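You operate a simulated robot arm through the tools that you are given. There is no shell and no other tool. Be economical: measure what you need, move in short steps, check, and stop when the job is done.

Carry out the task below with a simulated two-armed robot. There is one attempt and no reset: what you move stays moved.

Task
Put the yellow cup from the marked spot on the opener table on top of the green banded block. Turn the zone one dial to 220 degrees. Put the tape roll from the grey parts tray in the blue crate. Stack the 20 blue cap from the top of mould 63 on top of the 25 blue cap. Put the 34 steel bush from the top of mould 63 on the lower left shelf of the blue rack and the 38 steel bush on the top of mould 33. Put the 5 fuse carton from the top of mould 63 on the top of mould 33 and the 10 fuse carton on the roof of the supply box. Press the blue test button two times. Put the white tag on the plate of the turning stand away on the top of mould 58. Take the black grease can on the plate of the turning stand and put it away on the shelf under the opener table. Any order will do. Set down upright: yellow cup, fuse carton, white tag, black grease can.

Only the result counts: the job must be done as asked and must still hold three seconds after the hand-in. Knocking over, shifting, dropping, spilling or breaking anything else fails it. Lids that push on must go on centred and level and be pressed home; caps that screw on are set level and turned clockwise until they are tight.

Robot
Two 7-joint arms with two-finger parallel grippers on one trunk, on a base that drives. Base frame: it is fixed to the floor where the robot stands at the start and does not move with it; the origin is under the middle of the robot, x ahead of it, y to its left, z up. Units: m, rad, N and s.
The left shoulder is at the start at [0.06, 0.143, 0.926], the right one opposite. Places, roughly: black grease can [-3, -1.75, 0.5]; blue cap [-4.25, 1, 0.75]; blue crate [-5.25, -2.5, 0.25]; blue test button [-2.7, 0.4, 0.6]; fuse carton [-4.25, 1.25, 0.75]; green banded block (5x8x5 cm) [0.4, 0, 0.7]; lower left shelf of the blue rack [-6.4, 0.5, 0.6]; roof of the supply box [-6.5, 2.1, 1.1]; shelf under the opener table [0.6, 0, 0.2]; steel bush [-4.25, 1, 0.75]; tape roll (6x6x2 cm) [-6.4, 0.5, 0.6]; top of mould 33 [-4.4, 0.5, 0.6]; top of mould 58 [-5.2, 0.3, 0.7]; white tag [-2.75, -1.5, 0.5]; zone one dial [-6.3, 0.7, 1.2]. Payload 1.57 kg a hand.
The TCP of each hand is the grasp point between the finger pads, 0.03 m short of the fingertips. In the tool frame z runs along the fingers and y along their closing line. The gripper opens to 0.11 m. The fingers are 0.024 m wide and 0.012 m thick; the gripper's body (0.048 by 0.112 m) begins 0.078 m behind the TCP.
Orientation is told as [roll, pitch, yaw] about the base's x, y, z axes, in that order, counted from this pose: with the fingers straight down and closing along the base's y, the tool's x points along the base's -x, its y along +y and its z along -z.

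Tools
- The arms move only by the tool play_rows. It takes "left_steps", "right_steps" or both (then of equal length, played together; a hand with none holds still); each is text: rows parted by semicolons, each of 7 numbers parted by spaces: the shift along the base's x, y, z in m, then the turn, a rotation vector about the base's x, y, z in rad, then the gripper command, from -1 (fully open) to 1 (shut), values between in proportion. In form: x y z wx wy wz grip; .... A call has 1 to 12 rows; each row is the pose to reach, as a shift and turn from the pose commanded when the call began. Rows are played at 5 a second. More than 0.05 m and 0.15 rad between two rows, or a gripper value outside its range, and nothing of the call is played. A pose out of reach is approached as far as the arm can. The call stops where the force on the tool passes 40 N (or 10 N more than at its start, if that is more) or the arm is blocked; 0.2 s more then pass. Each finger travels about 0.045 m/s and halts on what it meets, pressing with about 38 N; the grip force reading is that of the motor and also rises with nothing between the fingers. The clock runs only during rows and for 0.2 s after the last one: add rows that repeat a pose to give the fingers time. It gives the time, the measured TCP pose, the force on the tool (base axes), the opening and the grip force at its end, in the units of the frame above (readings bear some noise), with the torque about the TCP (base axes, N m) and any sound that the robot's microphone picked up.
- Cameras (640 x 400 px; columns grow to the right, rows downward): "scene" is now at [0.0347, 0.0086, 1.5214]; the picture's right is [-0.01, -1.00, 0.00], its down [-0.82, 0.01, -0.57] and it looks along [0.57, -0.01, -0.82] (base axes); focal length 250 px, centre (320, 200). "left" rides on the left gripper at [0.07, -0.016, -0.141] in its tool frame; the picture's right is [0.23, 0.97, 0.00], its down [-0.86, 0.20, -0.48] and it looks along [-0.47, 0.11, 0.88] (tool axes); focal length 222 px, centre (320, 200). "right" rides on the right gripper at [0.07, 0.016, -0.141] in its tool frame; the picture's right is [-0.23, 0.97, 0.00], its down [-0.86, -0.20, -0.48] and it looks along [-0.47, -0.11, 0.88] (tool axes); focal length 222 px, centre (320, 200). There is no depth. A picture from a camera that has moved, and an enlarged one, comes with that camera's place and axes in the base frame and with its lens. The place of the scene camera against the robot may be out by one fixed shift of up to 0.018 m in any direction.
- snapshot(camera): a new picture of that camera. It takes no simulated time.
- move_column(by): slides the trunk up (or, below 0, down) by that many m; the arms and the scene camera ride with it, the base frame stays. It gives what a move gives, with no picture.
- drive_base(legs): drives the robot by 1 to 6 legs, each [ahead, left, turn to the left] in m, m and rad, along the robot's own axes; the way and the turn of a leg run together, so that a leg with both is an arc; at most 1.5 m and 3.142 rad a leg. The arms and the cameras ride along, it lands a little off, and it stops where it bumps. It gives what a move gives.
- pan_tilt(pan, tilt): turns the head with the scene camera to pan (to the left, within 1.501 rad either way) and tilt (down, from -0.506 to 1.204), counted from straight ahead of the robot. It gives what a move gives.
- inspect(camera, box): a new picture of the part [left, top, right, bottom] of that camera's present view, enlarged. It takes no simulated time.
- close_job(): hands the job in; it is judged then, once.

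Go step by step. Nothing tells you exact positions but the pictures and the camera data: compare them with the known pose of the tool, close in by small moves and look again before you grip or let go. The budget is 525 turns and 310 pictures, counting those below and the enlarged ones. Unless the task says otherwise, let go and move clear before handing in, and close with one line.

The tools are called after "Emit:" by a JSON object that holds its "name" and its "arguments". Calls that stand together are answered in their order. play_rows: Moves the arms, as the interface text tells. Its arguments: {"type":"object","properties":{"left_steps":{"type":"string"},"right_steps":{"type":"string"}},"required":[]} The other tools are called the same way: move_column (by) slides the trunk up or down; drive_base (legs) drives the base; pan_tilt (pan, tilt) turns the head that bears the scene camera; snapshot (camera) takes a picture; inspect (camera, box) takes an enlarged picture of a part of a camera's view; close_job () hands the job in.

At the start:

```text
clock: 0.0
left_ee_pos: [0.4271, 0.2565, 1.0249]
left_ee_rot: [0.001, -0.001, 0.0]
left_wrist_force: [-0.9, 0.7, 0.5]
left_moment: [0.02, -0.01, 0.0]
left_grip_width: 0.1103
left_grasp_force: 0.1
right_ee_pos: [0.5178, -0.1239, 1.0222]
right_ee_rot: [-0.002, 0.0, 0.0]
right_wrist_force: [-0.8, -0.4, 0.2]
right_moment: [-0.04, 0.01, 0.0]
right_grip_width: 0.11
right_grasp_force: 0.0
trunk travel left (down, up): [-0.525, 0.065]
robot x, y, heading: [0.0019, 0.0046, 0.0]
head pan, tilt: [-0.012, 0.967]
```

scene: 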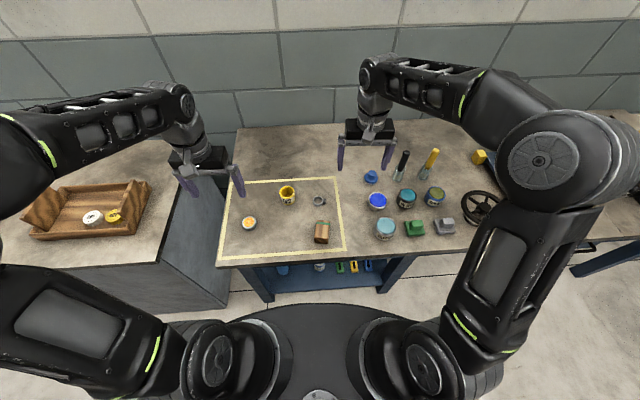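
right: 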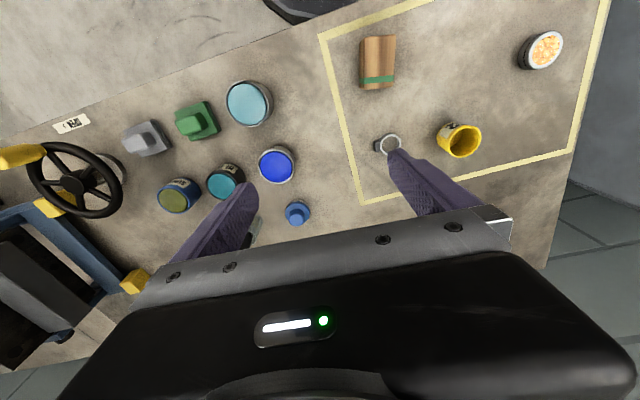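
left: 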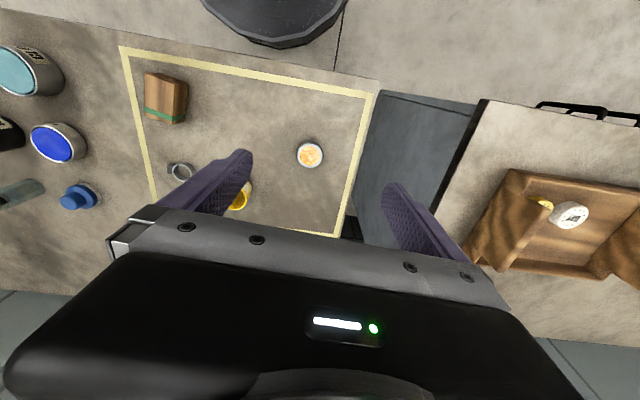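

I see the opener table with a marked area holding the yellow cup, the banded block, a ring and a bowl. I'll look closer first.

Emit:
{"name": "inspect", "arguments": {"camera": "scene", "box": [210, 120, 530, 320]}}

Emit:
{"name": "inspect", "arguments": {"camera": "left", "box": [100, 40, 400, 240]}}

```text
2.00 times, centred on (370, 220) of scene
camera zoom: at [0.0347, 0.0086, 1.5214], right [-0.01, -1.0, 0.0], down [-0.82, 0.01, -0.57], along [0.57, -0.01, -0.82], focal length 501 px, centre (220, 160)
```

zoom: 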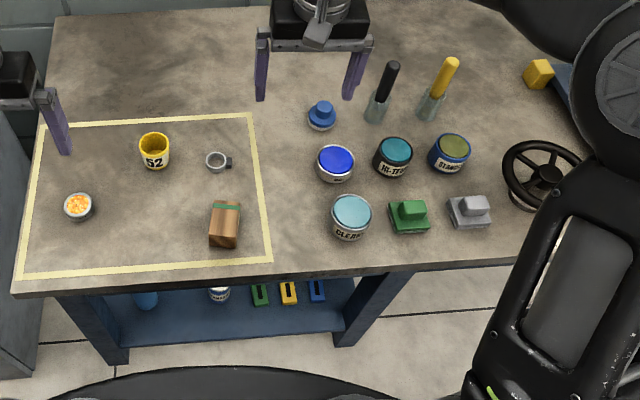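

```text
2.00 times, centred on (250, 140) of left
camera zoom: at [0.3574, 0.2391, 1.1658], right [-0.23, 0.97, 0.0], down [0.86, 0.2, 0.48], along [0.47, 0.11, -0.88], focal length 444 px, centre (460, 320)
```

zoom: 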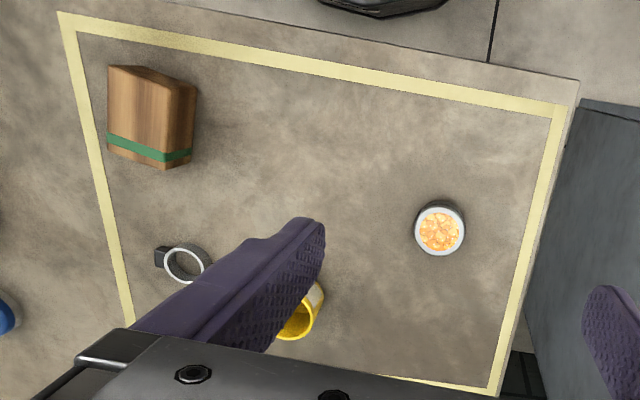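

The cup stands near [0.61, 0.13], the block near [0.46, -0.01], and the table top is at about z = 0.69. I'll bring the left hand above the cup.

Emit:
{"name": "play_rows", "arguments": {"left_steps": "0.03 -0.03 -0.02 0 0 0 -1;0.06 -0.065 -0.04 0 0 0 -1;0.09 -0.1 -0.06 0 0 0 -1;0.12 -0.127 -0.075 0 0 0 -1;0.12 -0.127 -0.075 0 0 0 -1"}}

Emit:
{"name": "snapshot", "arguments": {"camera": "left"}}

Emit:
{"name": "snapshot", "arguments": {"camera": "scene"}}

```text
refused: row 2 steps farther than a row can; nothing moved
```

```text
304 pictures are left
camera left: at [0.3574, 0.2391, 1.1658], right [-0.23, 0.97, 0.0], down [0.86, 0.2, 0.48], along [0.47, 0.11, -0.88], focal length 222 px, centre (320, 200)
```

left: 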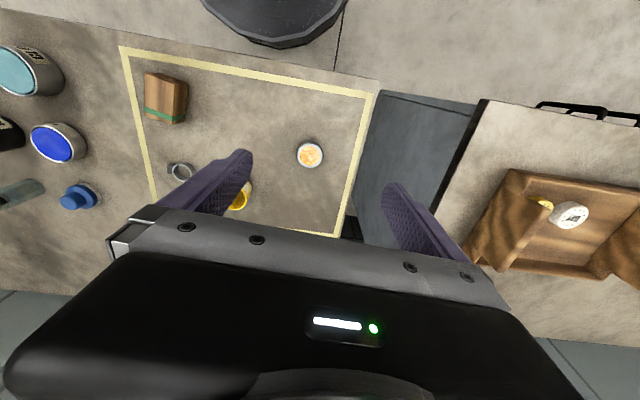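

```text
303 pictures are left
camera scene: at [0.0347, 0.0086, 1.5214], right [-0.01, -1.0, 0.0], down [-0.82, 0.01, -0.57], along [0.57, -0.01, -0.82], focal length 250 px, centre (320, 200)
```

scene: 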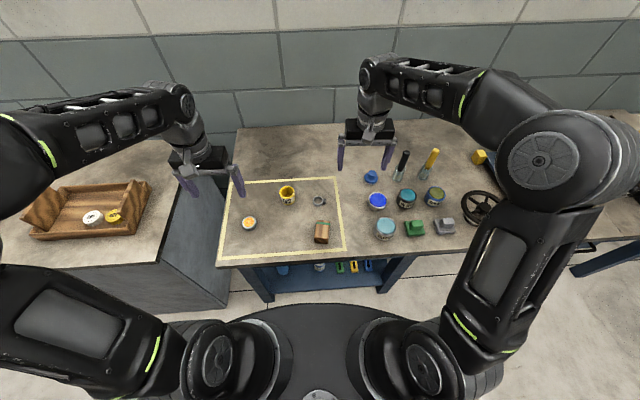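

The step was too long; I'll use smaller ones.

Emit:
{"name": "play_rows", "arguments": {"left_steps": "0.024 -0.025 -0.015 0 0 0 -1;0.048 -0.05 -0.03 0 0 0 -1;0.072 -0.075 -0.045 0 0 0 -1;0.096 -0.1 -0.06 0 0 0 -1;0.12 -0.127 -0.075 0 0 0 -1;0.12 -0.127 -0.075 0 0 0 -1"}}

Emit:
{"name": "snapshot", "arguments": {"camera": "left"}}

```text
clock: 1.4
left_ee_pos: [0.5467, 0.1288, 0.948]
left_ee_rot: [-0.002, -0.001, 0.0]
left_wrist_force: [0.7, 0.5, 0.1]
left_moment: [0.0, -0.02, 0.02]
left_grip_width: 0.1097
left_grasp_force: 0.1
right_ee_pos: [0.5183, -0.1239, 1.0227]
right_ee_rot: [-0.001, 0.001, 0.0]
right_wrist_force: [-0.3, 0.1, 0.2]
right_moment: [0.0, -0.01, 0.03]
right_grip_width: 0.1103
right_grasp_force: 0.0
trunk travel left (down, up): [-0.525, 0.065]
robot x, y, heading: [0.0003, -0.0016, -0.002]
head pan, tilt: [-0.012, 0.967]
```

```text
302 pictures are left
camera left: at [0.4772, 0.1116, 1.0887], right [-0.23, 0.97, 0.0], down [0.85, 0.2, 0.48], along [0.47, 0.11, -0.88], focal length 222 px, centre (320, 200)
```

left: 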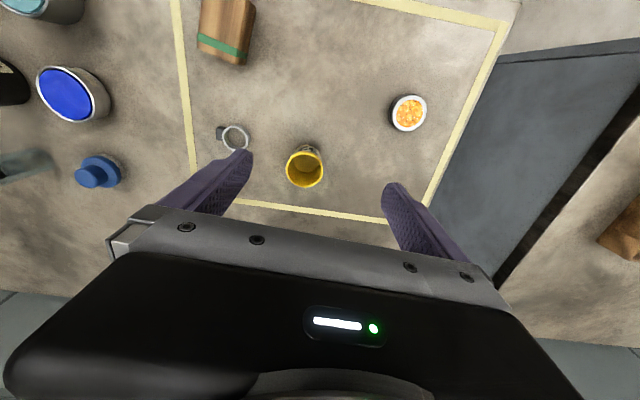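

Emit:
{"name": "inspect", "arguments": {"camera": "left", "box": [180, 0, 440, 220]}}

```text
1.82 times, centred on (310, 110) of left
camera zoom: at [0.4772, 0.1116, 1.0887], right [-0.23, 0.97, 0.0], down [0.85, 0.2, 0.48], along [0.47, 0.11, -0.88], focal length 404 px, centre (338, 364)
```

zoom: 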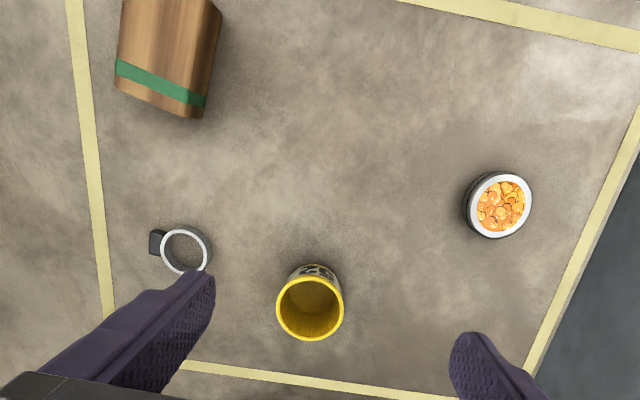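

Handleless cup at about [0.607, 0.117], rim about z = 0.75. Lining up and descending partly.

Emit:
{"name": "play_rows", "arguments": {"left_steps": "0.03 -0.006 -0.02 0 0 0 -1;0.06 -0.012 -0.05 0 0 0 -1;0.06 -0.012 -0.095 0 0 0 -1;0.06 -0.012 -0.14 0 0 0 -1;0.06 -0.012 -0.14 0 0 0 -1"}}

Emit:
{"name": "snapshot", "arguments": {"camera": "left"}}

Emit:
{"name": "snapshot", "arguments": {"camera": "scene"}}

```text
clock: 2.6
left_ee_pos: [0.6063, 0.117, 0.8057]
left_ee_rot: [0.0, 0.001, 0.0]
left_wrist_force: [-0.5, 0.0, 0.2]
left_moment: [0.03, -0.03, 0.01]
left_grip_width: 0.1102
left_grasp_force: 0.1
right_ee_pos: [0.5184, -0.1241, 1.0215]
right_ee_rot: [0.001, 0.0, 0.001]
right_wrist_force: [0.7, 0.6, 0.8]
right_moment: [0.0, 0.0, 0.0]
right_grip_width: 0.1101
right_grasp_force: 0.1
trunk travel left (down, up): [-0.525, 0.065]
robot x, y, heading: [0.0023, 0.0021, -0.003]
head pan, tilt: [-0.012, 0.967]
```

```text
300 pictures are left
camera left: at [0.5368, 0.1002, 0.9488], right [-0.23, 0.97, 0.0], down [0.85, 0.2, 0.48], along [0.47, 0.11, -0.88], focal length 222 px, centre (320, 200)
```

left: 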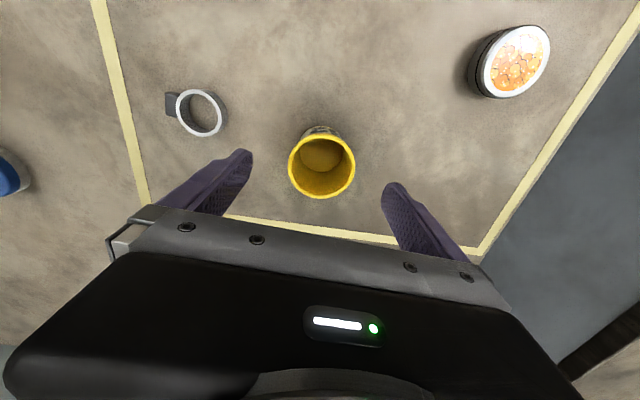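

```text
299 pictures are left
camera scene: at [0.0344, 0.0086, 1.5214], right [-0.01, -1.0, 0.0], down [-0.82, 0.01, -0.57], along [0.57, -0.01, -0.82], focal length 250 px, centre (320, 200)
```

scene: 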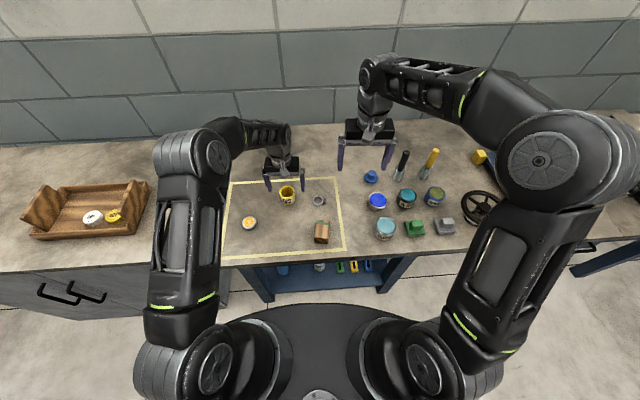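

Rim is roughly z = 0.77 at [0.60, 0.116]. Descending to grip height.

Emit:
{"name": "play_rows", "arguments": {"left_steps": "-0.006 -0.001 -0.02 0 0 0 -1;-0.006 -0.001 -0.04 0 0 0 -1;-0.006 -0.001 -0.06 0 0 0 -1;-0.006 -0.001 -0.06 0 0 0 -1"}}

Emit:
{"name": "snapshot", "arguments": {"camera": "left"}}

Emit:
{"name": "inspect", "arguments": {"camera": "scene", "box": [220, 140, 380, 240]}}

```text
clock: 3.6
left_ee_pos: [0.5987, 0.1159, 0.7502]
left_ee_rot: [-0.002, -0.001, 0.0]
left_wrist_force: [-3.1, 1.2, 8.9]
left_moment: [-0.36, 0.18, -0.24]
left_grip_width: 0.1095
left_grasp_force: 0.1
right_ee_pos: [0.5176, -0.1229, 1.0234]
right_ee_rot: [0.001, -0.002, 0.001]
right_wrist_force: [-0.5, 0.8, -0.9]
right_moment: [0.02, 0.01, 0.01]
right_grip_width: 0.1098
right_grasp_force: 0.0
trunk travel left (down, up): [-0.525, 0.065]
robot x, y, heading: [0.0023, 0.003, 0.001]
head pan, tilt: [-0.012, 0.967]
```

```text
298 pictures are left
camera left: at [0.5297, 0.0994, 0.8915], right [-0.23, 0.97, 0.0], down [0.85, 0.2, 0.48], along [0.47, 0.11, -0.88], focal length 222 px, centre (320, 200)
```

left: 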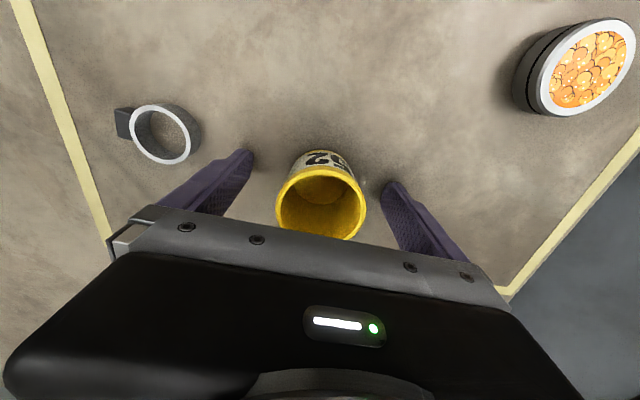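

```text
4.00 times, centred on (300, 190) of scene
camera zoom: at [0.0336, 0.0086, 1.5216], right [-0.01, -1.0, 0.0], down [-0.82, 0.01, -0.57], along [0.57, -0.01, -0.82], focal length 1001 px, centre (400, 240)
```

zoom: 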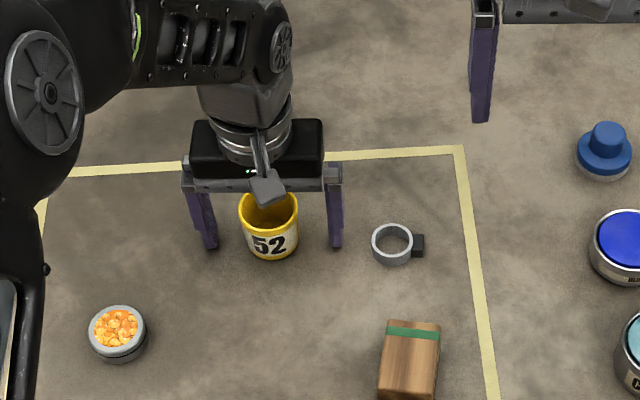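

The fingertips touch the table (top at z ≈ 0.72). I'll rise a bit, centre and close on the cup.

Emit:
{"name": "play_rows", "arguments": {"left_steps": "-0.004 -0.001 0.014 0 0 0 -1;-0.004 -0.001 0.014 0 0 0 0;-0.004 -0.001 0.014 0 0 0 0.3;-0.004 -0.001 0.014 0 0 0 1;-0.004 -0.001 0.014 0 0 0 1;-0.004 -0.001 0.014 0 0 0 1;-0.004 -0.001 0.014 0 0 0 1"}}

Emit:
{"name": "snapshot", "arguments": {"camera": "left"}}

```text
clock: 5.2
left_ee_pos: [0.5956, 0.1139, 0.7634]
left_ee_rot: [0.0, 0.0, 0.0]
left_wrist_force: [0.7, 0.5, 0.6]
left_moment: [-0.03, 0.01, -0.01]
left_grip_width: 0.0546
left_grasp_force: 37.6
right_ee_pos: [0.5179, -0.1235, 1.0219]
right_ee_rot: [0.0, 0.001, -0.001]
right_wrist_force: [0.5, -0.9, -0.1]
right_moment: [-0.01, -0.02, 0.03]
right_grip_width: 0.1101
right_grasp_force: 0.0
trunk travel left (down, up): [-0.525, 0.065]
robot x, y, heading: [0.0001, 0.0004, 0.001]
head pan, tilt: [-0.012, 0.967]
```

```text
296 pictures are left
camera left: at [0.5258, 0.0982, 0.9041], right [-0.23, 0.97, 0.0], down [0.86, 0.2, 0.48], along [0.47, 0.11, -0.88], focal length 222 px, centre (320, 200)
```

left: 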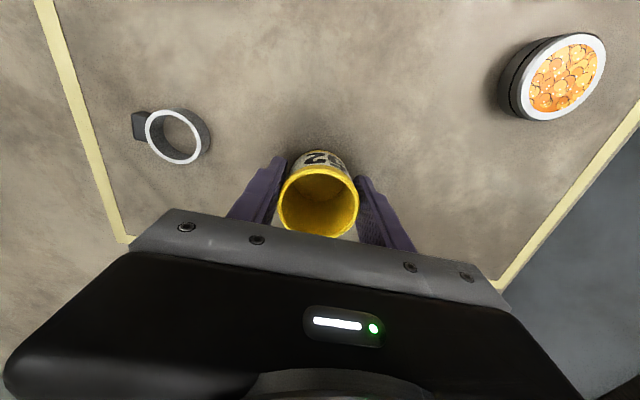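

Cup gripped (0.055). Lifting, and moving the right hand out of the way at the same time.

Emit:
{"name": "play_rows", "arguments": {"left_steps": "0 0 0.03 0 0 0 1;0 0 0.06 0 0 0 1;0 0 0.1 0 0 0 1;-0.04 0 0.12 0 0 0 1;-0.08 -0.01 0.12 0 0 0 1;-0.08 -0.01 0.12 0 0 0 1", "right_steps": "0 -0.04 0 0 0 0 -1;0 -0.08 0 0 0 0 -1;0 -0.12 0 0 0 0 -1;0 -0.16 0 0 0 0 -1;0 -0.18 0 0 0 0 -1;0 -0.18 0 0 0 0 -1"}}

Emit:
{"name": "snapshot", "arguments": {"camera": "left"}}

```text
clock: 6.6
left_ee_pos: [0.5134, 0.1008, 0.8833]
left_ee_rot: [0.0, -0.001, -0.001]
left_wrist_force: [0.6, -0.1, -0.2]
left_moment: [0.01, 0.01, 0.01]
left_grip_width: 0.0548
left_grasp_force: 38.0
right_ee_pos: [0.5196, -0.3034, 1.0216]
right_ee_rot: [0.0, 0.0, -0.001]
right_wrist_force: [0.5, -0.1, 0.2]
right_moment: [-0.03, 0.02, 0.03]
right_grip_width: 0.1098
right_grasp_force: 0.1
trunk travel left (down, up): [-0.525, 0.065]
robot x, y, heading: [0.0011, -0.0006, 0.002]
head pan, tilt: [-0.012, 0.967]
```

```text
295 pictures are left
camera left: at [0.4438, 0.0862, 1.0244], right [-0.23, 0.97, 0.0], down [0.86, 0.2, 0.48], along [0.47, 0.11, -0.88], focal length 222 px, centre (320, 200)
```

left: 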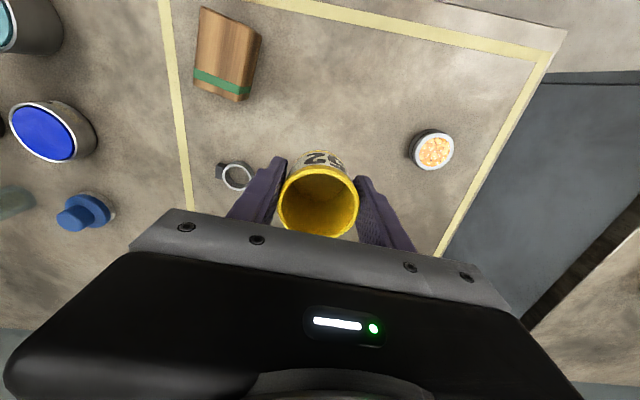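

Emit:
{"name": "inspect", "arguments": {"camera": "left", "box": [170, 0, 290, 120]}}

```text
3.33 times, centred on (230, 60) of left
camera zoom: at [0.4438, 0.0862, 1.0244], right [-0.23, 0.97, 0.0], down [0.86, 0.2, 0.48], along [0.47, 0.11, -0.88], focal length 740 px, centre (620, 667)
```

zoom: 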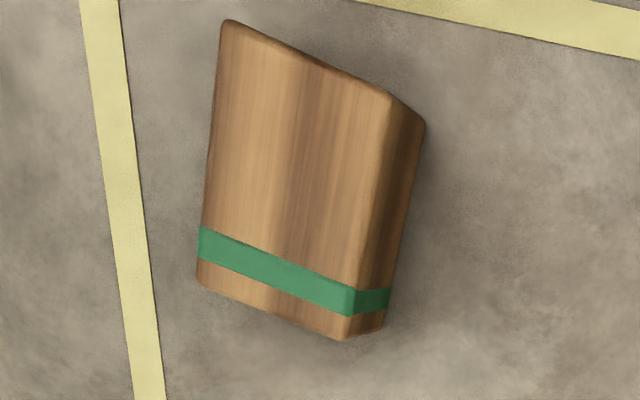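

Block top centre estimated about [0.449, -0.013], top about z = 0.77. Moving the cup above it and checking.

Emit:
{"name": "play_rows", "arguments": {"left_steps": "-0.02 -0.035 0 0 0 0 1;-0.04 -0.07 0 0 0 0 1;-0.055 -0.1 0 0 0 0 1;-0.065 -0.114 -0.02 0 0 0 1;-0.065 -0.114 -0.03 0 0 0 1;-0.065 -0.114 -0.03 0 0 0 1"}}

Emit:
{"name": "snapshot", "arguments": {"camera": "left"}}

Emit:
{"name": "inspect", "arguments": {"camera": "scene", "box": [240, 150, 400, 250]}}

Emit:
{"name": "snapshot", "arguments": {"camera": "right"}}

```text
clock: 8.0
left_ee_pos: [0.4512, -0.0125, 0.8539]
left_ee_rot: [0.0, 0.0, -0.001]
left_wrist_force: [0.0, 0.1, -0.9]
left_moment: [0.01, -0.04, 0.01]
left_grip_width: 0.0547
left_grasp_force: 37.9
right_ee_pos: [0.5206, -0.3032, 1.0222]
right_ee_rot: [0.001, 0.0, 0.001]
right_wrist_force: [0.0, 0.4, 0.4]
right_moment: [-0.01, 0.0, -0.03]
right_grip_width: 0.1102
right_grasp_force: 0.1
trunk travel left (down, up): [-0.525, 0.065]
robot x, y, heading: [-0.0015, 0.002, 0.0]
head pan, tilt: [-0.012, 0.967]
```

```text
293 pictures are left
camera left: at [0.3819, -0.0286, 0.9945], right [-0.23, 0.97, 0.0], down [0.86, 0.2, 0.48], along [0.47, 0.11, -0.88], focal length 222 px, centre (320, 200)
```

left: 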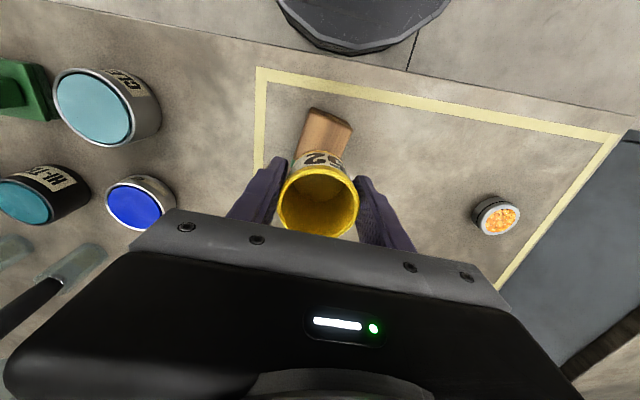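

```text
4.00 times, centred on (320, 200) of scene
camera zoom: at [0.0347, 0.0085, 1.5214], right [-0.01, -1.0, 0.0], down [-0.82, 0.01, -0.57], along [0.57, -0.01, -0.82], focal length 1001 px, centre (320, 200)
```

zoom: 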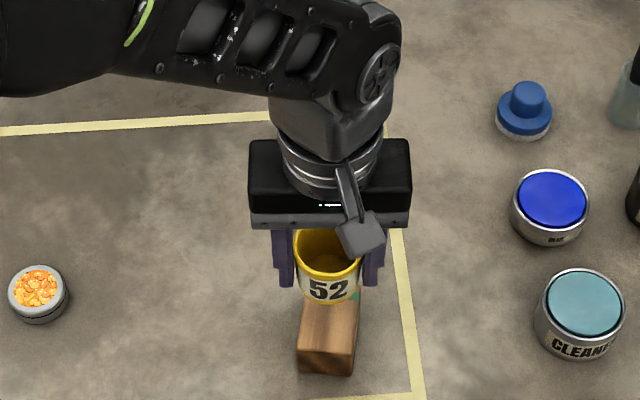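

```text
291 pictures are left
camera right: at [0.4493, -0.2878, 1.1634], right [0.23, 0.97, 0.0], down [0.86, -0.2, 0.48], along [0.47, -0.11, -0.88], focal length 222 px, centre (320, 200)
```

right: 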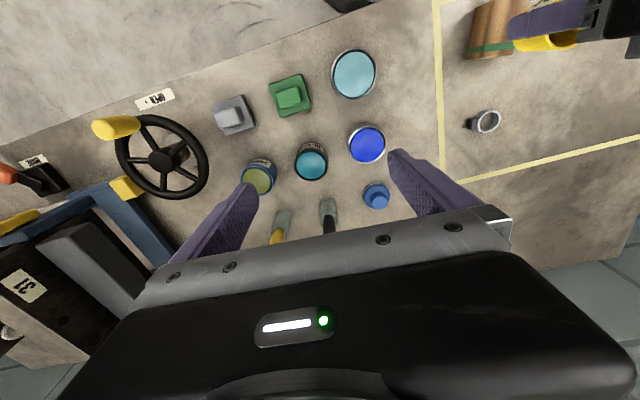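

Emit:
{"name": "inspect", "arguments": {"camera": "left", "box": [280, 90, 380, 170]}}

Emit:
{"name": "inspect", "arguments": {"camera": "right", "box": [440, 0, 600, 100]}}

```text
5.00 times, centred on (330, 130) of left
camera zoom: at [0.3819, -0.0286, 0.9945], right [-0.23, 0.97, 0.0], down [0.86, 0.2, 0.48], along [0.47, 0.11, -0.88], focal length 1111 px, centre (270, 550)
```

zoom: 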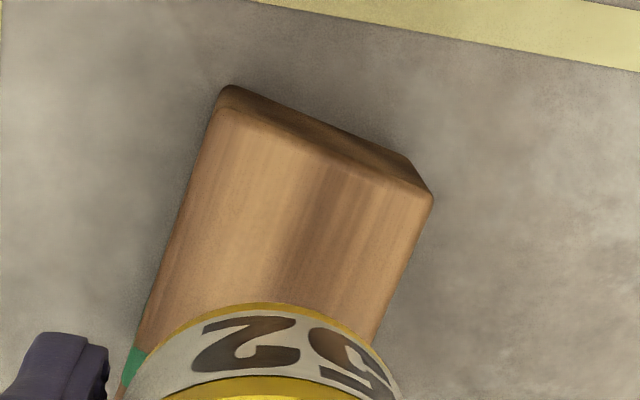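

```text
4.00 times, centred on (520, 50) of right
camera zoom: at [0.4493, -0.2878, 1.1634], right [0.23, 0.97, 0.0], down [0.86, -0.2, 0.48], along [0.47, -0.11, -0.88], focal length 888 px, centre (-480, 800)
```

zoom: 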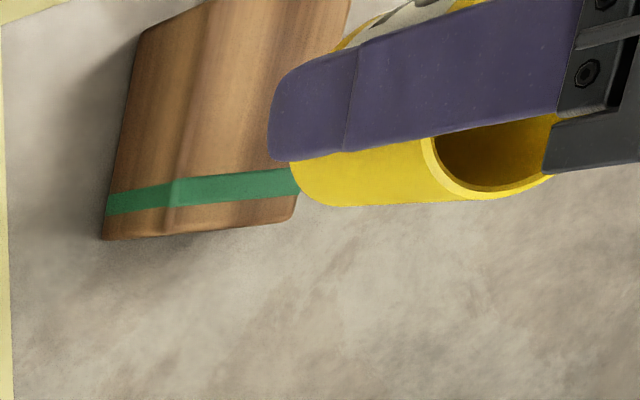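

Block top centre ≈ [0.449, -0.0145], z ≈ 0.76–0.77. Lowering the cup carefully.

Emit:
{"name": "play_rows", "arguments": {"left_steps": "-0.002 -0.002 -0.015 0 0 0 1;-0.002 -0.002 -0.03 0 0 0 1;-0.002 -0.002 -0.036 0 0 0 1;-0.002 -0.002 -0.036 0 0 0 1"}}

Emit:
{"name": "inspect", "arguments": {"camera": "scene", "box": [280, 180, 360, 250]}}

```text
clock: 9.0
left_ee_pos: [0.4496, -0.0119, 0.8164]
left_ee_rot: [-0.001, -0.001, 0.001]
left_wrist_force: [1.2, 1.1, -0.7]
left_moment: [0.01, 0.01, 0.0]
left_grip_width: 0.0546
left_grasp_force: 37.9
right_ee_pos: [0.5196, -0.3026, 1.0224]
right_ee_rot: [-0.001, -0.001, 0.001]
right_wrist_force: [-0.5, 1.0, -0.4]
right_moment: [0.0, -0.02, -0.01]
right_grip_width: 0.1099
right_grasp_force: 0.0
trunk travel left (down, up): [-0.525, 0.065]
robot x, y, heading: [0.0012, 0.0006, 0.0]
head pan, tilt: [-0.012, 0.967]
```

```text
5.71 times, centred on (320, 215) of scene
camera zoom: at [0.0347, 0.0085, 1.5214], right [-0.01, -1.0, 0.0], down [-0.82, 0.01, -0.57], along [0.57, -0.01, -0.82], focal length 1431 px, centre (320, 114)
```

zoom: 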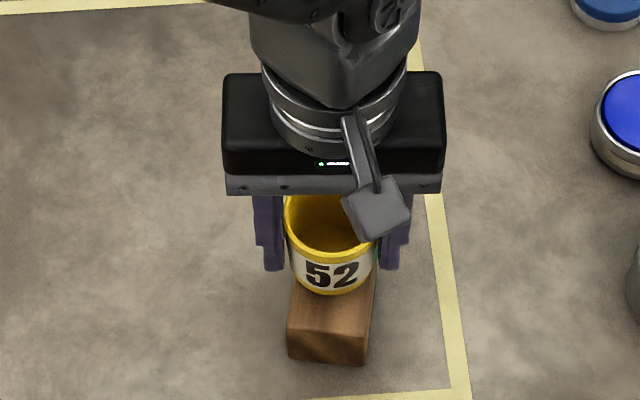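

Emit:
{"name": "play_rows", "arguments": {"left_steps": "0 -0.002 -0.003 0 0 0 1;0 -0.002 -0.005 0 0 0 1;0 -0.002 -0.005 0 0 0 1"}}

```text
clock: 9.8
left_ee_pos: [0.4496, -0.0135, 0.812]
left_ee_rot: [0.001, 0.0, -0.001]
left_wrist_force: [-0.3, 0.0, -1.4]
left_moment: [-0.01, -0.02, -0.02]
left_grip_width: 0.0548
left_grasp_force: 37.9
right_ee_pos: [0.5191, -0.304, 1.0214]
right_ee_rot: [0.001, 0.0, -0.001]
right_wrist_force: [-0.1, 0.2, 0.4]
right_moment: [0.02, -0.01, 0.01]
right_grip_width: 0.1098
right_grasp_force: 0.0
trunk travel left (down, up): [-0.525, 0.065]
robot x, y, heading: [0.0018, -0.001, -0.003]
head pan, tilt: [-0.012, 0.967]
```

Emit:
{"name": "play_rows", "arguments": {"left_steps": "0 0 -0.002 0 0 0 1;0 0 -0.004 0 0 0 1;0 0 -0.005 0 0 0 1;0 0 -0.005 0 0 0 1"}}

```text
clock: 10.8
left_ee_pos: [0.4497, -0.0137, 0.8072]
left_ee_rot: [0.0, -0.002, 0.002]
left_wrist_force: [0.2, 1.0, 4.8]
left_moment: [0.07, -0.03, 0.02]
left_grip_width: 0.0545
left_grasp_force: 38.3
right_ee_pos: [0.5199, -0.3047, 1.0217]
right_ee_rot: [0.0, 0.0, -0.002]
right_wrist_force: [-1.6, 0.7, 0.0]
right_moment: [-0.02, 0.01, -0.03]
right_grip_width: 0.1099
right_grasp_force: 0.0
trunk travel left (down, up): [-0.525, 0.065]
robot x, y, heading: [-0.0047, -0.0001, 0.003]
head pan, tilt: [-0.012, 0.967]
```

Contact (≈5 N): the cup rests on the block. Opening and rising.

Emit:
{"name": "play_rows", "arguments": {"left_steps": "0 0 0 0 0 0 0.0;0 0 0 0 0 0 -0.45;0 0 0 0 0 0 -0.8;0 0 0.02 0 0 0 -0.8;0 0 0.05 0 0 0 -0.8;0 0 0.09 0 0 0 -0.8;0 0 0.13 0 0 0 -0.8;0 0.03 0.13 0 0 0 -0.8;0 0.07 0.13 0 0 0 -0.8;0 0.11 0.13 0 0 0 -0.8;0 0.11 0.13 0 0 0 -0.8"}}

Emit:
{"name": "snapshot", "arguments": {"camera": "scene"}}

Emit:
{"name": "snapshot", "arguments": {"camera": "left"}}

```text
clock: 13.2
left_ee_pos: [0.4517, 0.0999, 0.9375]
left_ee_rot: [0.001, -0.001, 0.0]
left_wrist_force: [-0.8, -0.1, 0.8]
left_moment: [0.05, -0.03, -0.01]
left_grip_width: 0.0991
left_grasp_force: 0.0
right_ee_pos: [0.5196, -0.3052, 1.0216]
right_ee_rot: [0.0, 0.001, 0.0]
right_wrist_force: [-0.3, -0.1, 0.5]
right_moment: [0.03, -0.01, 0.01]
right_grip_width: 0.11
right_grasp_force: 0.1
trunk travel left (down, up): [-0.525, 0.065]
robot x, y, heading: [0.001, 0.0006, -0.001]
head pan, tilt: [-0.012, 0.967]
```

```text
287 pictures are left
camera scene: at [0.0347, 0.008, 1.5214], right [-0.01, -1.0, 0.0], down [-0.82, 0.01, -0.57], along [0.57, -0.01, -0.82], focal length 250 px, centre (320, 200)
```

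scene: 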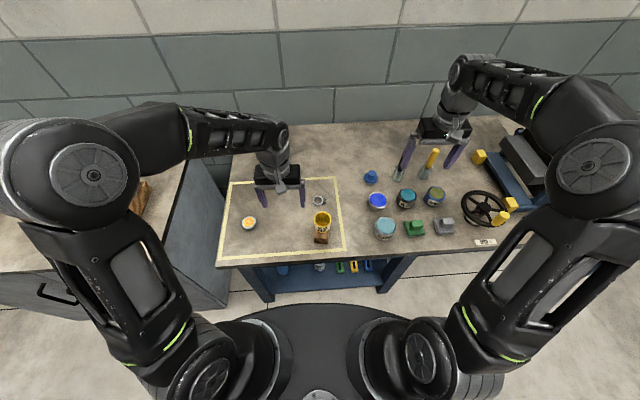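

```text
286 pictures are left
camera left: at [0.3822, 0.0835, 1.0788], right [-0.23, 0.97, 0.0], down [0.86, 0.2, 0.48], along [0.47, 0.11, -0.88], focal length 222 px, centre (320, 200)
```

left: 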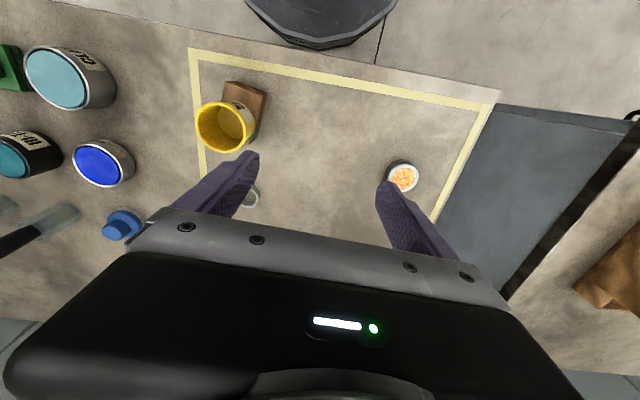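

Cup is standing on the block. Now I'll draw the arms in, back off and look around.

Emit:
{"name": "play_rows", "arguments": {"left_steps": "-0.03 0.03 0.02 0 0 0 -1;-0.06 0.06 0.04 0 0 0 -1;-0.09 0.09 0.06 0 0 0 -1;-0.11 0.12 0.06 0 0 0 -1;-0.11 0.14 0.06 0 0 0 -1", "right_steps": "-0.04 0.01 0 0 0 0 -1;-0.08 0.02 0 0 0 0 -1;-0.12 0.03 0 0 0 0 -1;-0.16 0.04 0 0 0 0 -1;-0.18 0.05 0 0 0 0 -1"}}

Emit:
{"name": "drive_base", "arguments": {"legs": [[-0.6, 0, 0]]}}

Emit:
{"name": "pan_tilt", "arguments": {"pan": 0, "tilt": 0.6}}

Emit:
{"name": "snapshot", "arguments": {"camera": "scene"}}

```text
clock: 14.4
left_ee_pos: [0.3365, 0.2377, 0.9961]
left_ee_rot: [-0.001, -0.001, 0.0]
left_wrist_force: [0.6, 0.2, 0.9]
left_moment: [0.01, -0.03, -0.01]
left_grip_width: 0.1099
left_grasp_force: 0.0
right_ee_pos: [0.3352, -0.2546, 1.0253]
right_ee_rot: [-0.001, 0.0, -0.001]
right_wrist_force: [0.8, 0.2, 0.9]
right_moment: [-0.01, -0.01, -0.02]
right_grip_width: 0.1101
right_grasp_force: 0.0
trunk travel left (down, up): [-0.525, 0.065]
robot x, y, heading: [0.0004, 0.0013, -0.004]
head pan, tilt: [-0.012, 0.967]
```

```text
clock: 17.1
left_ee_pos: [-0.0396, 0.2495, 0.9965]
left_ee_rot: [0.0, -0.002, 0.011]
left_wrist_force: [-1.0, -0.4, -0.8]
left_moment: [0.02, -0.01, 0.01]
left_grip_width: 0.1101
left_grasp_force: 0.0
right_ee_pos: [-0.0331, -0.2409, 1.0256]
right_ee_rot: [0.0, -0.001, 0.014]
right_wrist_force: [-0.3, 0.1, -0.6]
right_moment: [0.01, -0.03, 0.0]
right_grip_width: 0.1099
right_grasp_force: 0.1
trunk travel left (down, up): [-0.525, 0.065]
robot x, y, heading: [-0.3747, 0.0096, 0.015]
head pan, tilt: [-0.012, 0.967]
stopped in leg 1: the robot was blocked; the commanded pose is now the measured one
```

```text
clock: 17.9
left_ee_pos: [-0.0383, 0.2502, 0.9977]
left_ee_rot: [0.001, 0.001, 0.011]
left_wrist_force: [0.1, -0.7, -0.6]
left_moment: [0.03, 0.0, 0.01]
left_grip_width: 0.1099
left_grasp_force: 0.0
right_ee_pos: [-0.0316, -0.2411, 1.024]
right_ee_rot: [-0.001, 0.002, 0.013]
right_wrist_force: [0.8, -0.6, -0.3]
right_moment: [-0.05, -0.02, -0.01]
right_grip_width: 0.1101
right_grasp_force: 0.1
trunk travel left (down, up): [-0.525, 0.065]
robot x, y, heading: [-0.3746, 0.009, 0.015]
head pan, tilt: [0.0, 0.6]
```

```text
285 pictures are left
camera scene: at [-0.323, 0.0194, 1.5509], right [0.01, -1.0, 0.0], down [-0.57, -0.01, -0.82], along [0.82, 0.01, -0.57], focal length 250 px, centre (320, 200)
```

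scene: 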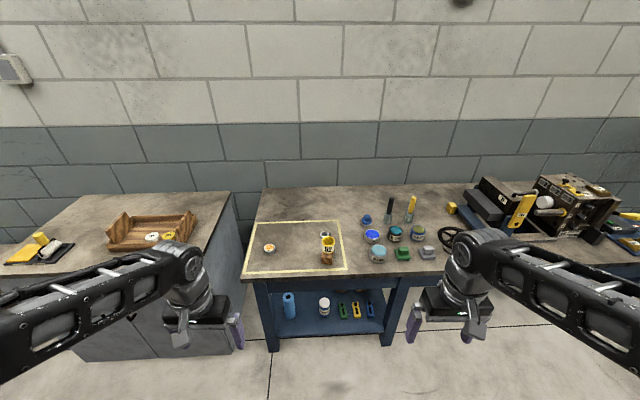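

I was blocked from behind at x = -0.37. I'll look to both sides before moving further.

Emit:
{"name": "pan_tilt", "arguments": {"pan": 1.5, "tilt": 0.5}}

Emit:
{"name": "snapshot", "arguments": {"camera": "scene"}}

Emit:
{"name": "pan_tilt", "arguments": {"pan": -1.5, "tilt": 0.5}}

Emit:
{"name": "snapshot", "arguments": {"camera": "scene"}}

```text
clock: 19.5
left_ee_pos: [-0.0391, 0.251, 0.9968]
left_ee_rot: [-0.001, -0.001, 0.013]
left_wrist_force: [0.2, 0.1, -0.4]
left_moment: [0.01, 0.02, 0.01]
left_grip_width: 0.1097
left_grasp_force: 0.1
right_ee_pos: [-0.0334, -0.2407, 1.0245]
right_ee_rot: [0.001, 0.002, 0.013]
right_wrist_force: [-0.1, 0.0, -0.4]
right_moment: [-0.02, 0.02, 0.01]
right_grip_width: 0.1097
right_grasp_force: 0.0
trunk travel left (down, up): [-0.525, 0.065]
robot x, y, heading: [-0.3773, 0.0085, 0.013]
head pan, tilt: [1.499, 0.499]
```

```text
284 pictures are left
camera scene: at [-0.4061, 0.109, 1.5601], right [1.0, -0.06, 0.0], down [-0.03, -0.48, -0.88], along [0.05, 0.88, -0.48], focal length 250 px, centre (320, 200)
```

scene: 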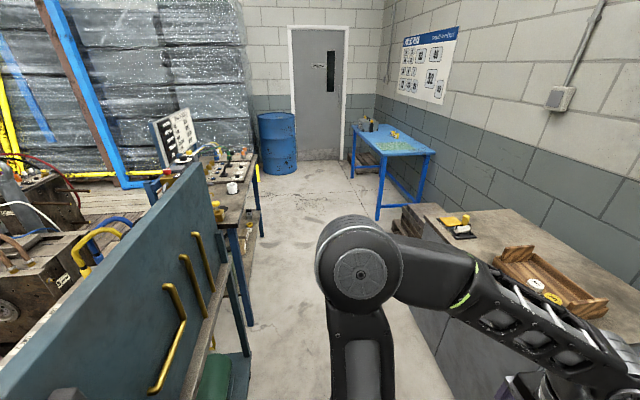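

```text
clock: 22.1
left_ee_pos: [-0.0386, 0.2515, 0.9971]
left_ee_rot: [0.001, 0.0, 0.012]
left_wrist_force: [1.0, -0.7, -1.2]
left_moment: [0.0, 0.01, -0.01]
left_grip_width: 0.1101
left_grasp_force: 0.2
right_ee_pos: [-0.0337, -0.2402, 1.0247]
right_ee_rot: [0.0, 0.002, 0.014]
right_wrist_force: [-0.1, 0.7, -0.3]
right_moment: [-0.03, 0.0, -0.01]
right_grip_width: 0.1098
right_grasp_force: 0.1
trunk travel left (down, up): [-0.525, 0.065]
robot x, y, heading: [-0.3744, 0.0068, 0.016]
head pan, tilt: [-1.499, 0.499]
```

```text
283 pictures are left
camera scene: at [-0.4036, -0.0725, 1.5601], right [-1.0, -0.09, 0.0], down [-0.04, 0.48, -0.88], along [0.08, -0.87, -0.48], focal length 250 px, centre (320, 200)
```

scene: 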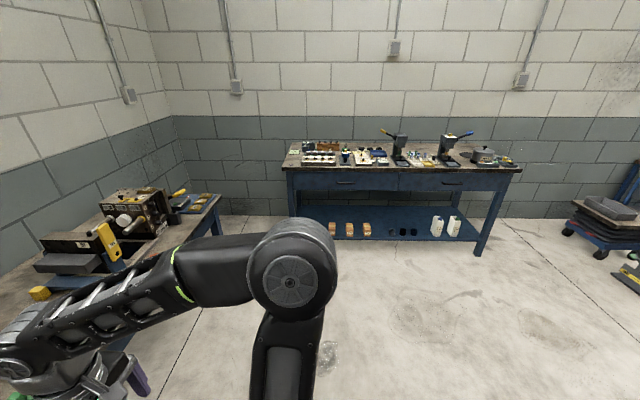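

A blue cabinet stands behind-left; the right side is open. Moving slightly ahead, then right, then turning to look at the rest.

Emit:
{"name": "drive_base", "arguments": {"legs": [[0.07, 0, -0.015], [0, -1.2, 0]]}}

Emit:
{"name": "snapshot", "arguments": {"camera": "scene"}}

```text
clock: 28.6
left_ee_pos: [0.0475, -0.9109, 0.9963]
left_ee_rot: [-0.001, 0.0, 0.041]
left_wrist_force: [-0.3, 0.4, -0.3]
left_moment: [-0.01, -0.04, 0.02]
left_grip_width: 0.1098
left_grasp_force: 0.1
right_ee_pos: [0.068, -1.4021, 1.0236]
right_ee_rot: [-0.001, 0.002, 0.042]
right_wrist_force: [0.2, 0.7, -0.1]
right_moment: [0.02, 0.02, 0.04]
right_grip_width: 0.11
right_grasp_force: 0.1
trunk travel left (down, up): [-0.525, 0.065]
robot x, y, heading: [-0.2803, -1.1626, 0.04]
head pan, tilt: [-1.499, 0.499]
```

```text
282 pictures are left
camera scene: at [-0.3084, -1.2437, 1.5601], right [-0.99, -0.11, 0.0], down [-0.05, 0.48, -0.88], along [0.1, -0.87, -0.48], focal length 250 px, centre (320, 200)
```

scene: 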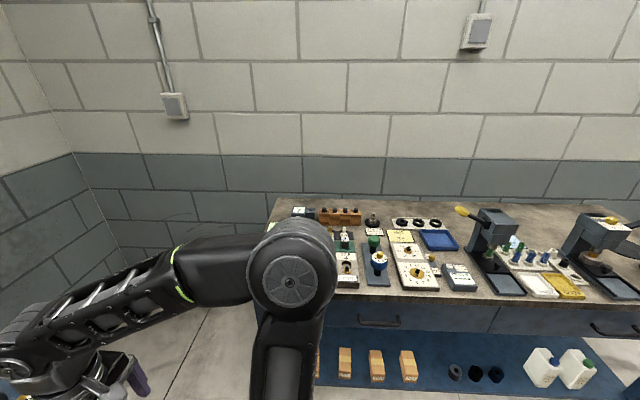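

Emit:
{"name": "drive_base", "arguments": {"legs": [[0, 0, -3.1]]}}

Emit:
{"name": "pan_tilt", "arguments": {"pan": 0, "tilt": 0.35}}

Emit:
{"name": "snapshot", "arguments": {"camera": "scene"}}

```text
clock: 36.4
left_ee_pos: [-0.615, -1.405, 0.9972]
left_ee_rot: [0.0, 0.0, -3.121]
left_wrist_force: [-0.1, 0.2, 0.3]
left_moment: [-0.02, 0.01, 0.02]
left_grip_width: 0.1099
left_grasp_force: 0.1
right_ee_pos: [-0.6257, -0.913, 1.0235]
right_ee_rot: [0.001, 0.001, -3.12]
right_wrist_force: [0.2, 0.5, 0.4]
right_moment: [-0.01, 0.0, -0.01]
right_grip_width: 0.1098
right_grasp_force: 0.1
trunk travel left (down, up): [-0.525, 0.065]
robot x, y, heading: [-0.2789, -1.1599, -3.126]
head pan, tilt: [-1.499, 0.499]
```

```text
clock: 38.0
left_ee_pos: [-0.6155, -1.4042, 0.9974]
left_ee_rot: [-0.001, -0.001, -3.121]
left_wrist_force: [0.5, 1.6, -0.1]
left_moment: [0.02, -0.01, -0.02]
left_grip_width: 0.1101
left_grasp_force: 0.0
right_ee_pos: [-0.625, -0.9133, 1.0231]
right_ee_rot: [-0.001, 0.001, -3.122]
right_wrist_force: [0.3, -0.7, 0.0]
right_moment: [-0.02, 0.03, 0.02]
right_grip_width: 0.1098
right_grasp_force: 0.0
trunk travel left (down, up): [-0.525, 0.065]
robot x, y, heading: [-0.2796, -1.1622, -3.12]
head pan, tilt: [0.0, 0.351]
```

```text
281 pictures are left
camera scene: at [-0.352, -1.1529, 1.5737], right [-0.02, 1.0, 0.0], down [0.34, 0.01, -0.94], along [-0.94, -0.02, -0.34], focal length 250 px, centre (320, 200)
```

scene: 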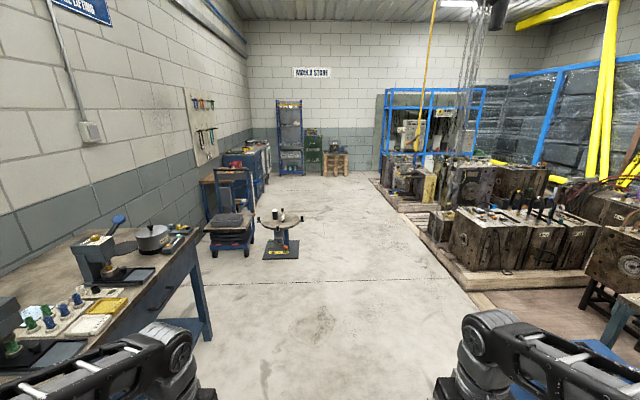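

Emit:
{"name": "inspect", "arguments": {"camera": "scene", "box": [360, 70, 640, 290]}}

Emit:
{"name": "inspect", "arguments": {"camera": "scene", "box": [190, 80, 390, 270]}}

```text
1.82 times, centred on (500, 180) of scene
camera zoom: at [-0.352, -1.1529, 1.5737], right [-0.02, 1.0, 0.0], down [0.34, 0.01, -0.94], along [-0.94, -0.02, -0.34], focal length 455 px, centre (-7, 236)
```

zoom: 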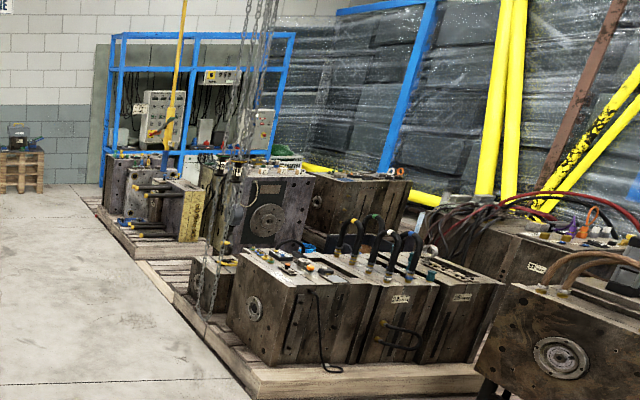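

```text
2.11 times, centred on (290, 175) of scene
camera zoom: at [-0.352, -1.1529, 1.5737], right [-0.02, 1.0, 0.0], down [0.34, 0.01, -0.94], along [-0.94, -0.02, -0.34], focal length 527 px, centre (383, 253)
```

zoom: 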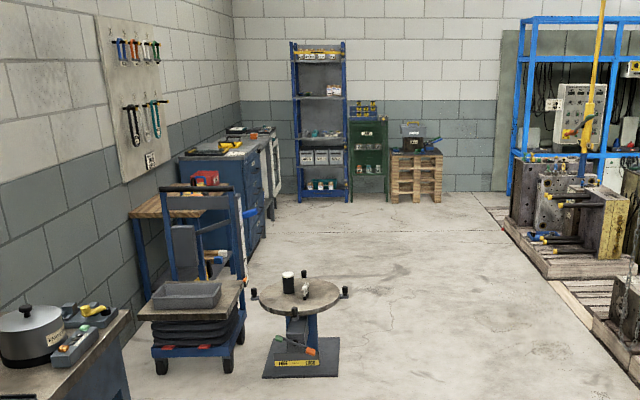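

The turning stand with the black can and white tag is ahead at about [-2.75, -1.6]. I'll fetch the can first (for the opener-table shelf); driving closer.

Emit:
{"name": "drive_base", "arguments": {"legs": [[1.3, 0.0, 0]]}}

Emit:
{"name": "pan_tilt", "arguments": {"pan": 0.3, "tilt": 0.75}}

Emit:
{"name": "snapshot", "arguments": {"camera": "scene"}}

```text
clock: 44.5
left_ee_pos: [-1.9046, -1.4374, 0.997]
left_ee_rot: [0.001, 0.001, -3.117]
left_wrist_force: [-0.1, 0.0, -0.6]
left_moment: [0.0, 0.02, -0.02]
left_grip_width: 0.1103
left_grasp_force: 0.1
right_ee_pos: [-1.9175, -0.9465, 1.0228]
right_ee_rot: [0.001, 0.004, -3.115]
right_wrist_force: [-0.9, -0.1, -0.3]
right_moment: [0.0, -0.03, 0.01]
right_grip_width: 0.1102
right_grasp_force: 0.2
trunk travel left (down, up): [-0.525, 0.065]
robot x, y, heading: [-1.5746, -1.1941, -3.114]
head pan, tilt: [0.0, 0.351]
```

```text
clock: 45.4
left_ee_pos: [-1.9045, -1.4381, 0.996]
left_ee_rot: [0.001, 0.001, -3.117]
left_wrist_force: [0.3, 0.4, 0.4]
left_moment: [-0.04, -0.01, 0.04]
left_grip_width: 0.1098
left_grasp_force: 0.1
right_ee_pos: [-1.9174, -0.9478, 1.0242]
right_ee_rot: [-0.001, 0.001, -3.116]
right_wrist_force: [-0.5, 1.1, 0.0]
right_moment: [0.01, -0.02, 0.02]
right_grip_width: 0.11
right_grasp_force: 0.0
trunk travel left (down, up): [-0.525, 0.065]
robot x, y, heading: [-1.5723, -1.191, -3.116]
head pan, tilt: [0.3, 0.75]
```

```text
278 pictures are left
camera scene: at [-1.6281, -1.2085, 1.5382], right [-0.32, 0.95, 0.0], down [0.65, 0.22, -0.73], along [-0.69, -0.23, -0.68], focal length 250 px, centre (320, 200)
```

scene: 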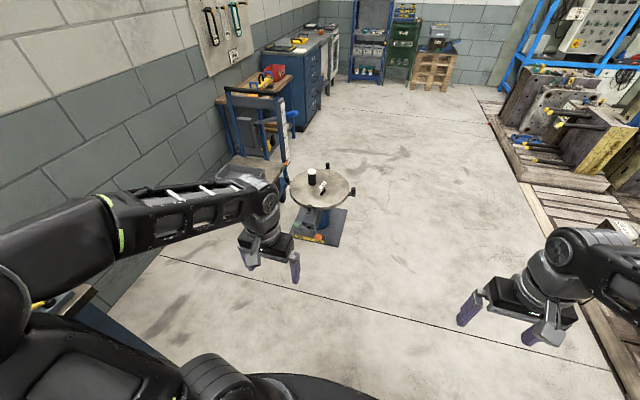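

Emit:
{"name": "inspect", "arguments": {"camera": "scene", "box": [260, 140, 380, 260]}}

```text
3.33 times, centred on (320, 200) of scene
camera zoom: at [-1.6281, -1.2085, 1.5382], right [-0.32, 0.95, 0.0], down [0.65, 0.22, -0.73], along [-0.69, -0.23, -0.68], focal length 834 px, centre (320, 200)
```

zoom: 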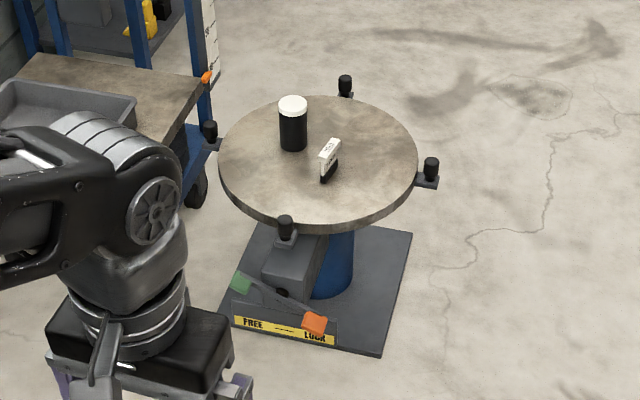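

Stand plate centre ≈ [-2.80, -1.60], can ≈ [-2.81, -1.66], tag ≈ [-2.74, -1.565]. Driving up to it and lowering the trunk.

Emit:
{"name": "drive_base", "arguments": {"legs": [[0.6, 0.0, -0.025], [0, 0.27, 0]]}}

Emit:
{"name": "pan_tilt", "arguments": {"pan": 0.1, "tilt": 0.95}}

Emit:
{"name": "snapshot", "arguments": {"camera": "scene"}}

```text
clock: 50.3
left_ee_pos: [-2.5086, -1.711, 0.9958]
left_ee_rot: [-0.001, 0.001, 3.138]
left_wrist_force: [-0.2, -0.5, 0.0]
left_moment: [0.03, 0.03, -0.01]
left_grip_width: 0.1098
left_grasp_force: 0.0
right_ee_pos: [-2.5073, -1.2191, 1.0247]
right_ee_rot: [0.0, 0.003, 3.139]
right_wrist_force: [0.2, 0.0, -0.4]
right_moment: [0.01, 0.0, 0.0]
right_grip_width: 0.1096
right_grasp_force: 0.1
trunk travel left (down, up): [-0.525, 0.065]
robot x, y, heading: [-2.1742, -1.4771, 3.141]
head pan, tilt: [0.3, 0.75]
```

```text
clock: 51.0
left_ee_pos: [-2.5087, -1.7096, 0.9962]
left_ee_rot: [-0.001, -0.001, 3.139]
left_wrist_force: [0.3, -0.5, -0.8]
left_moment: [-0.02, -0.01, -0.02]
left_grip_width: 0.1099
left_grasp_force: 0.2
right_ee_pos: [-2.5078, -1.2179, 1.0248]
right_ee_rot: [0.0, 0.002, 3.139]
right_wrist_force: [0.3, -0.1, -0.6]
right_moment: [0.01, -0.02, 0.0]
right_grip_width: 0.11
right_grasp_force: 0.0
trunk travel left (down, up): [-0.525, 0.065]
robot x, y, heading: [-2.1715, -1.4729, 3.141]
head pan, tilt: [0.099, 0.949]
```

```text
276 pictures are left
camera scene: at [-2.2193, -1.472, 1.5226], right [-0.1, 1.0, 0.0], down [0.81, 0.08, -0.58], along [-0.58, -0.06, -0.81], focal length 250 px, centre (320, 200)
```

scene: 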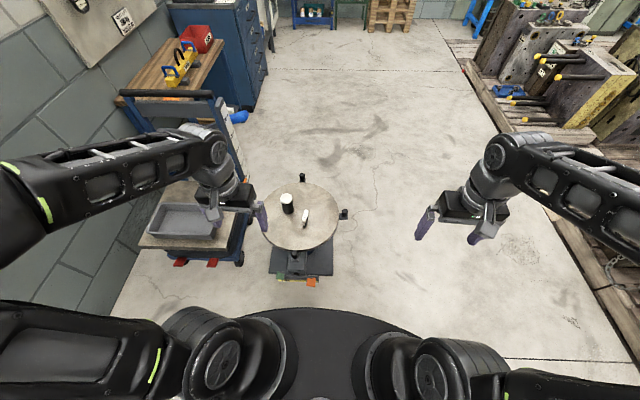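

Emit:
{"name": "drive_base", "arguments": {"legs": [[0.1, 0.0, 0]]}}

Emit:
{"name": "move_column", "arguments": {"by": -0.25}}

Emit:
{"name": "snapshot", "arguments": {"camera": "left"}}

Emit:
{"name": "snapshot", "arguments": {"camera": "scene"}}

```text
clock: 52.2
left_ee_pos: [-2.6118, -1.7103, 0.996]
left_ee_rot: [0.0, 0.002, 3.136]
left_wrist_force: [-0.3, -0.2, -0.6]
left_moment: [0.0, -0.04, 0.03]
left_grip_width: 0.1101
left_grasp_force: 0.1
right_ee_pos: [-2.6092, -1.2179, 1.0249]
right_ee_rot: [0.0, 0.004, 3.136]
right_wrist_force: [0.3, 0.0, -0.4]
right_moment: [0.05, -0.05, -0.02]
right_grip_width: 0.11
right_grasp_force: 0.0
trunk travel left (down, up): [-0.525, 0.065]
robot x, y, heading: [-2.2707, -1.4751, 3.138]
head pan, tilt: [0.099, 0.949]
```

```text
clock: 54.8
left_ee_pos: [-2.6101, -1.7093, 0.7467]
left_ee_rot: [0.0, 0.0, 3.137]
left_wrist_force: [-0.7, 0.6, -0.2]
left_moment: [0.02, 0.03, -0.02]
left_grip_width: 0.1102
left_grasp_force: 0.0
right_ee_pos: [-2.6092, -1.2178, 0.7737]
right_ee_rot: [-0.001, 0.002, 3.135]
right_wrist_force: [-0.2, 0.0, 0.3]
right_moment: [0.0, 0.02, -0.02]
right_grip_width: 0.1101
right_grasp_force: 0.1
trunk travel left (down, up): [-0.275, 0.315]
robot x, y, heading: [-2.2715, -1.4755, 3.137]
head pan, tilt: [0.099, 0.949]
```

```text
275 pictures are left
camera left: at [-2.5403, -1.6934, 0.8883], right [0.22, -0.97, 0.0], down [-0.86, -0.2, 0.48], along [-0.47, -0.11, -0.88], focal length 222 px, centre (320, 200)
```

left: 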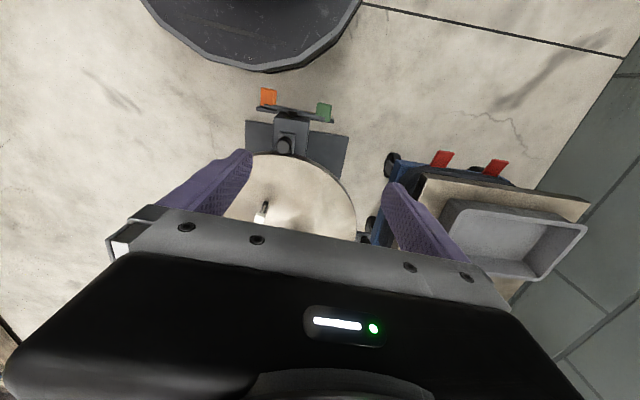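

```text
274 pictures are left
camera scene: at [-2.321, -1.4715, 1.2726], right [-0.1, 1.0, 0.0], down [0.81, 0.08, -0.58], along [-0.58, -0.06, -0.81], focal length 250 px, centre (320, 200)
```

scene: 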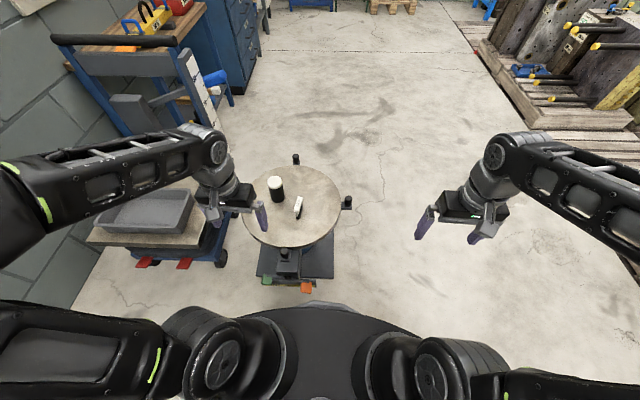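

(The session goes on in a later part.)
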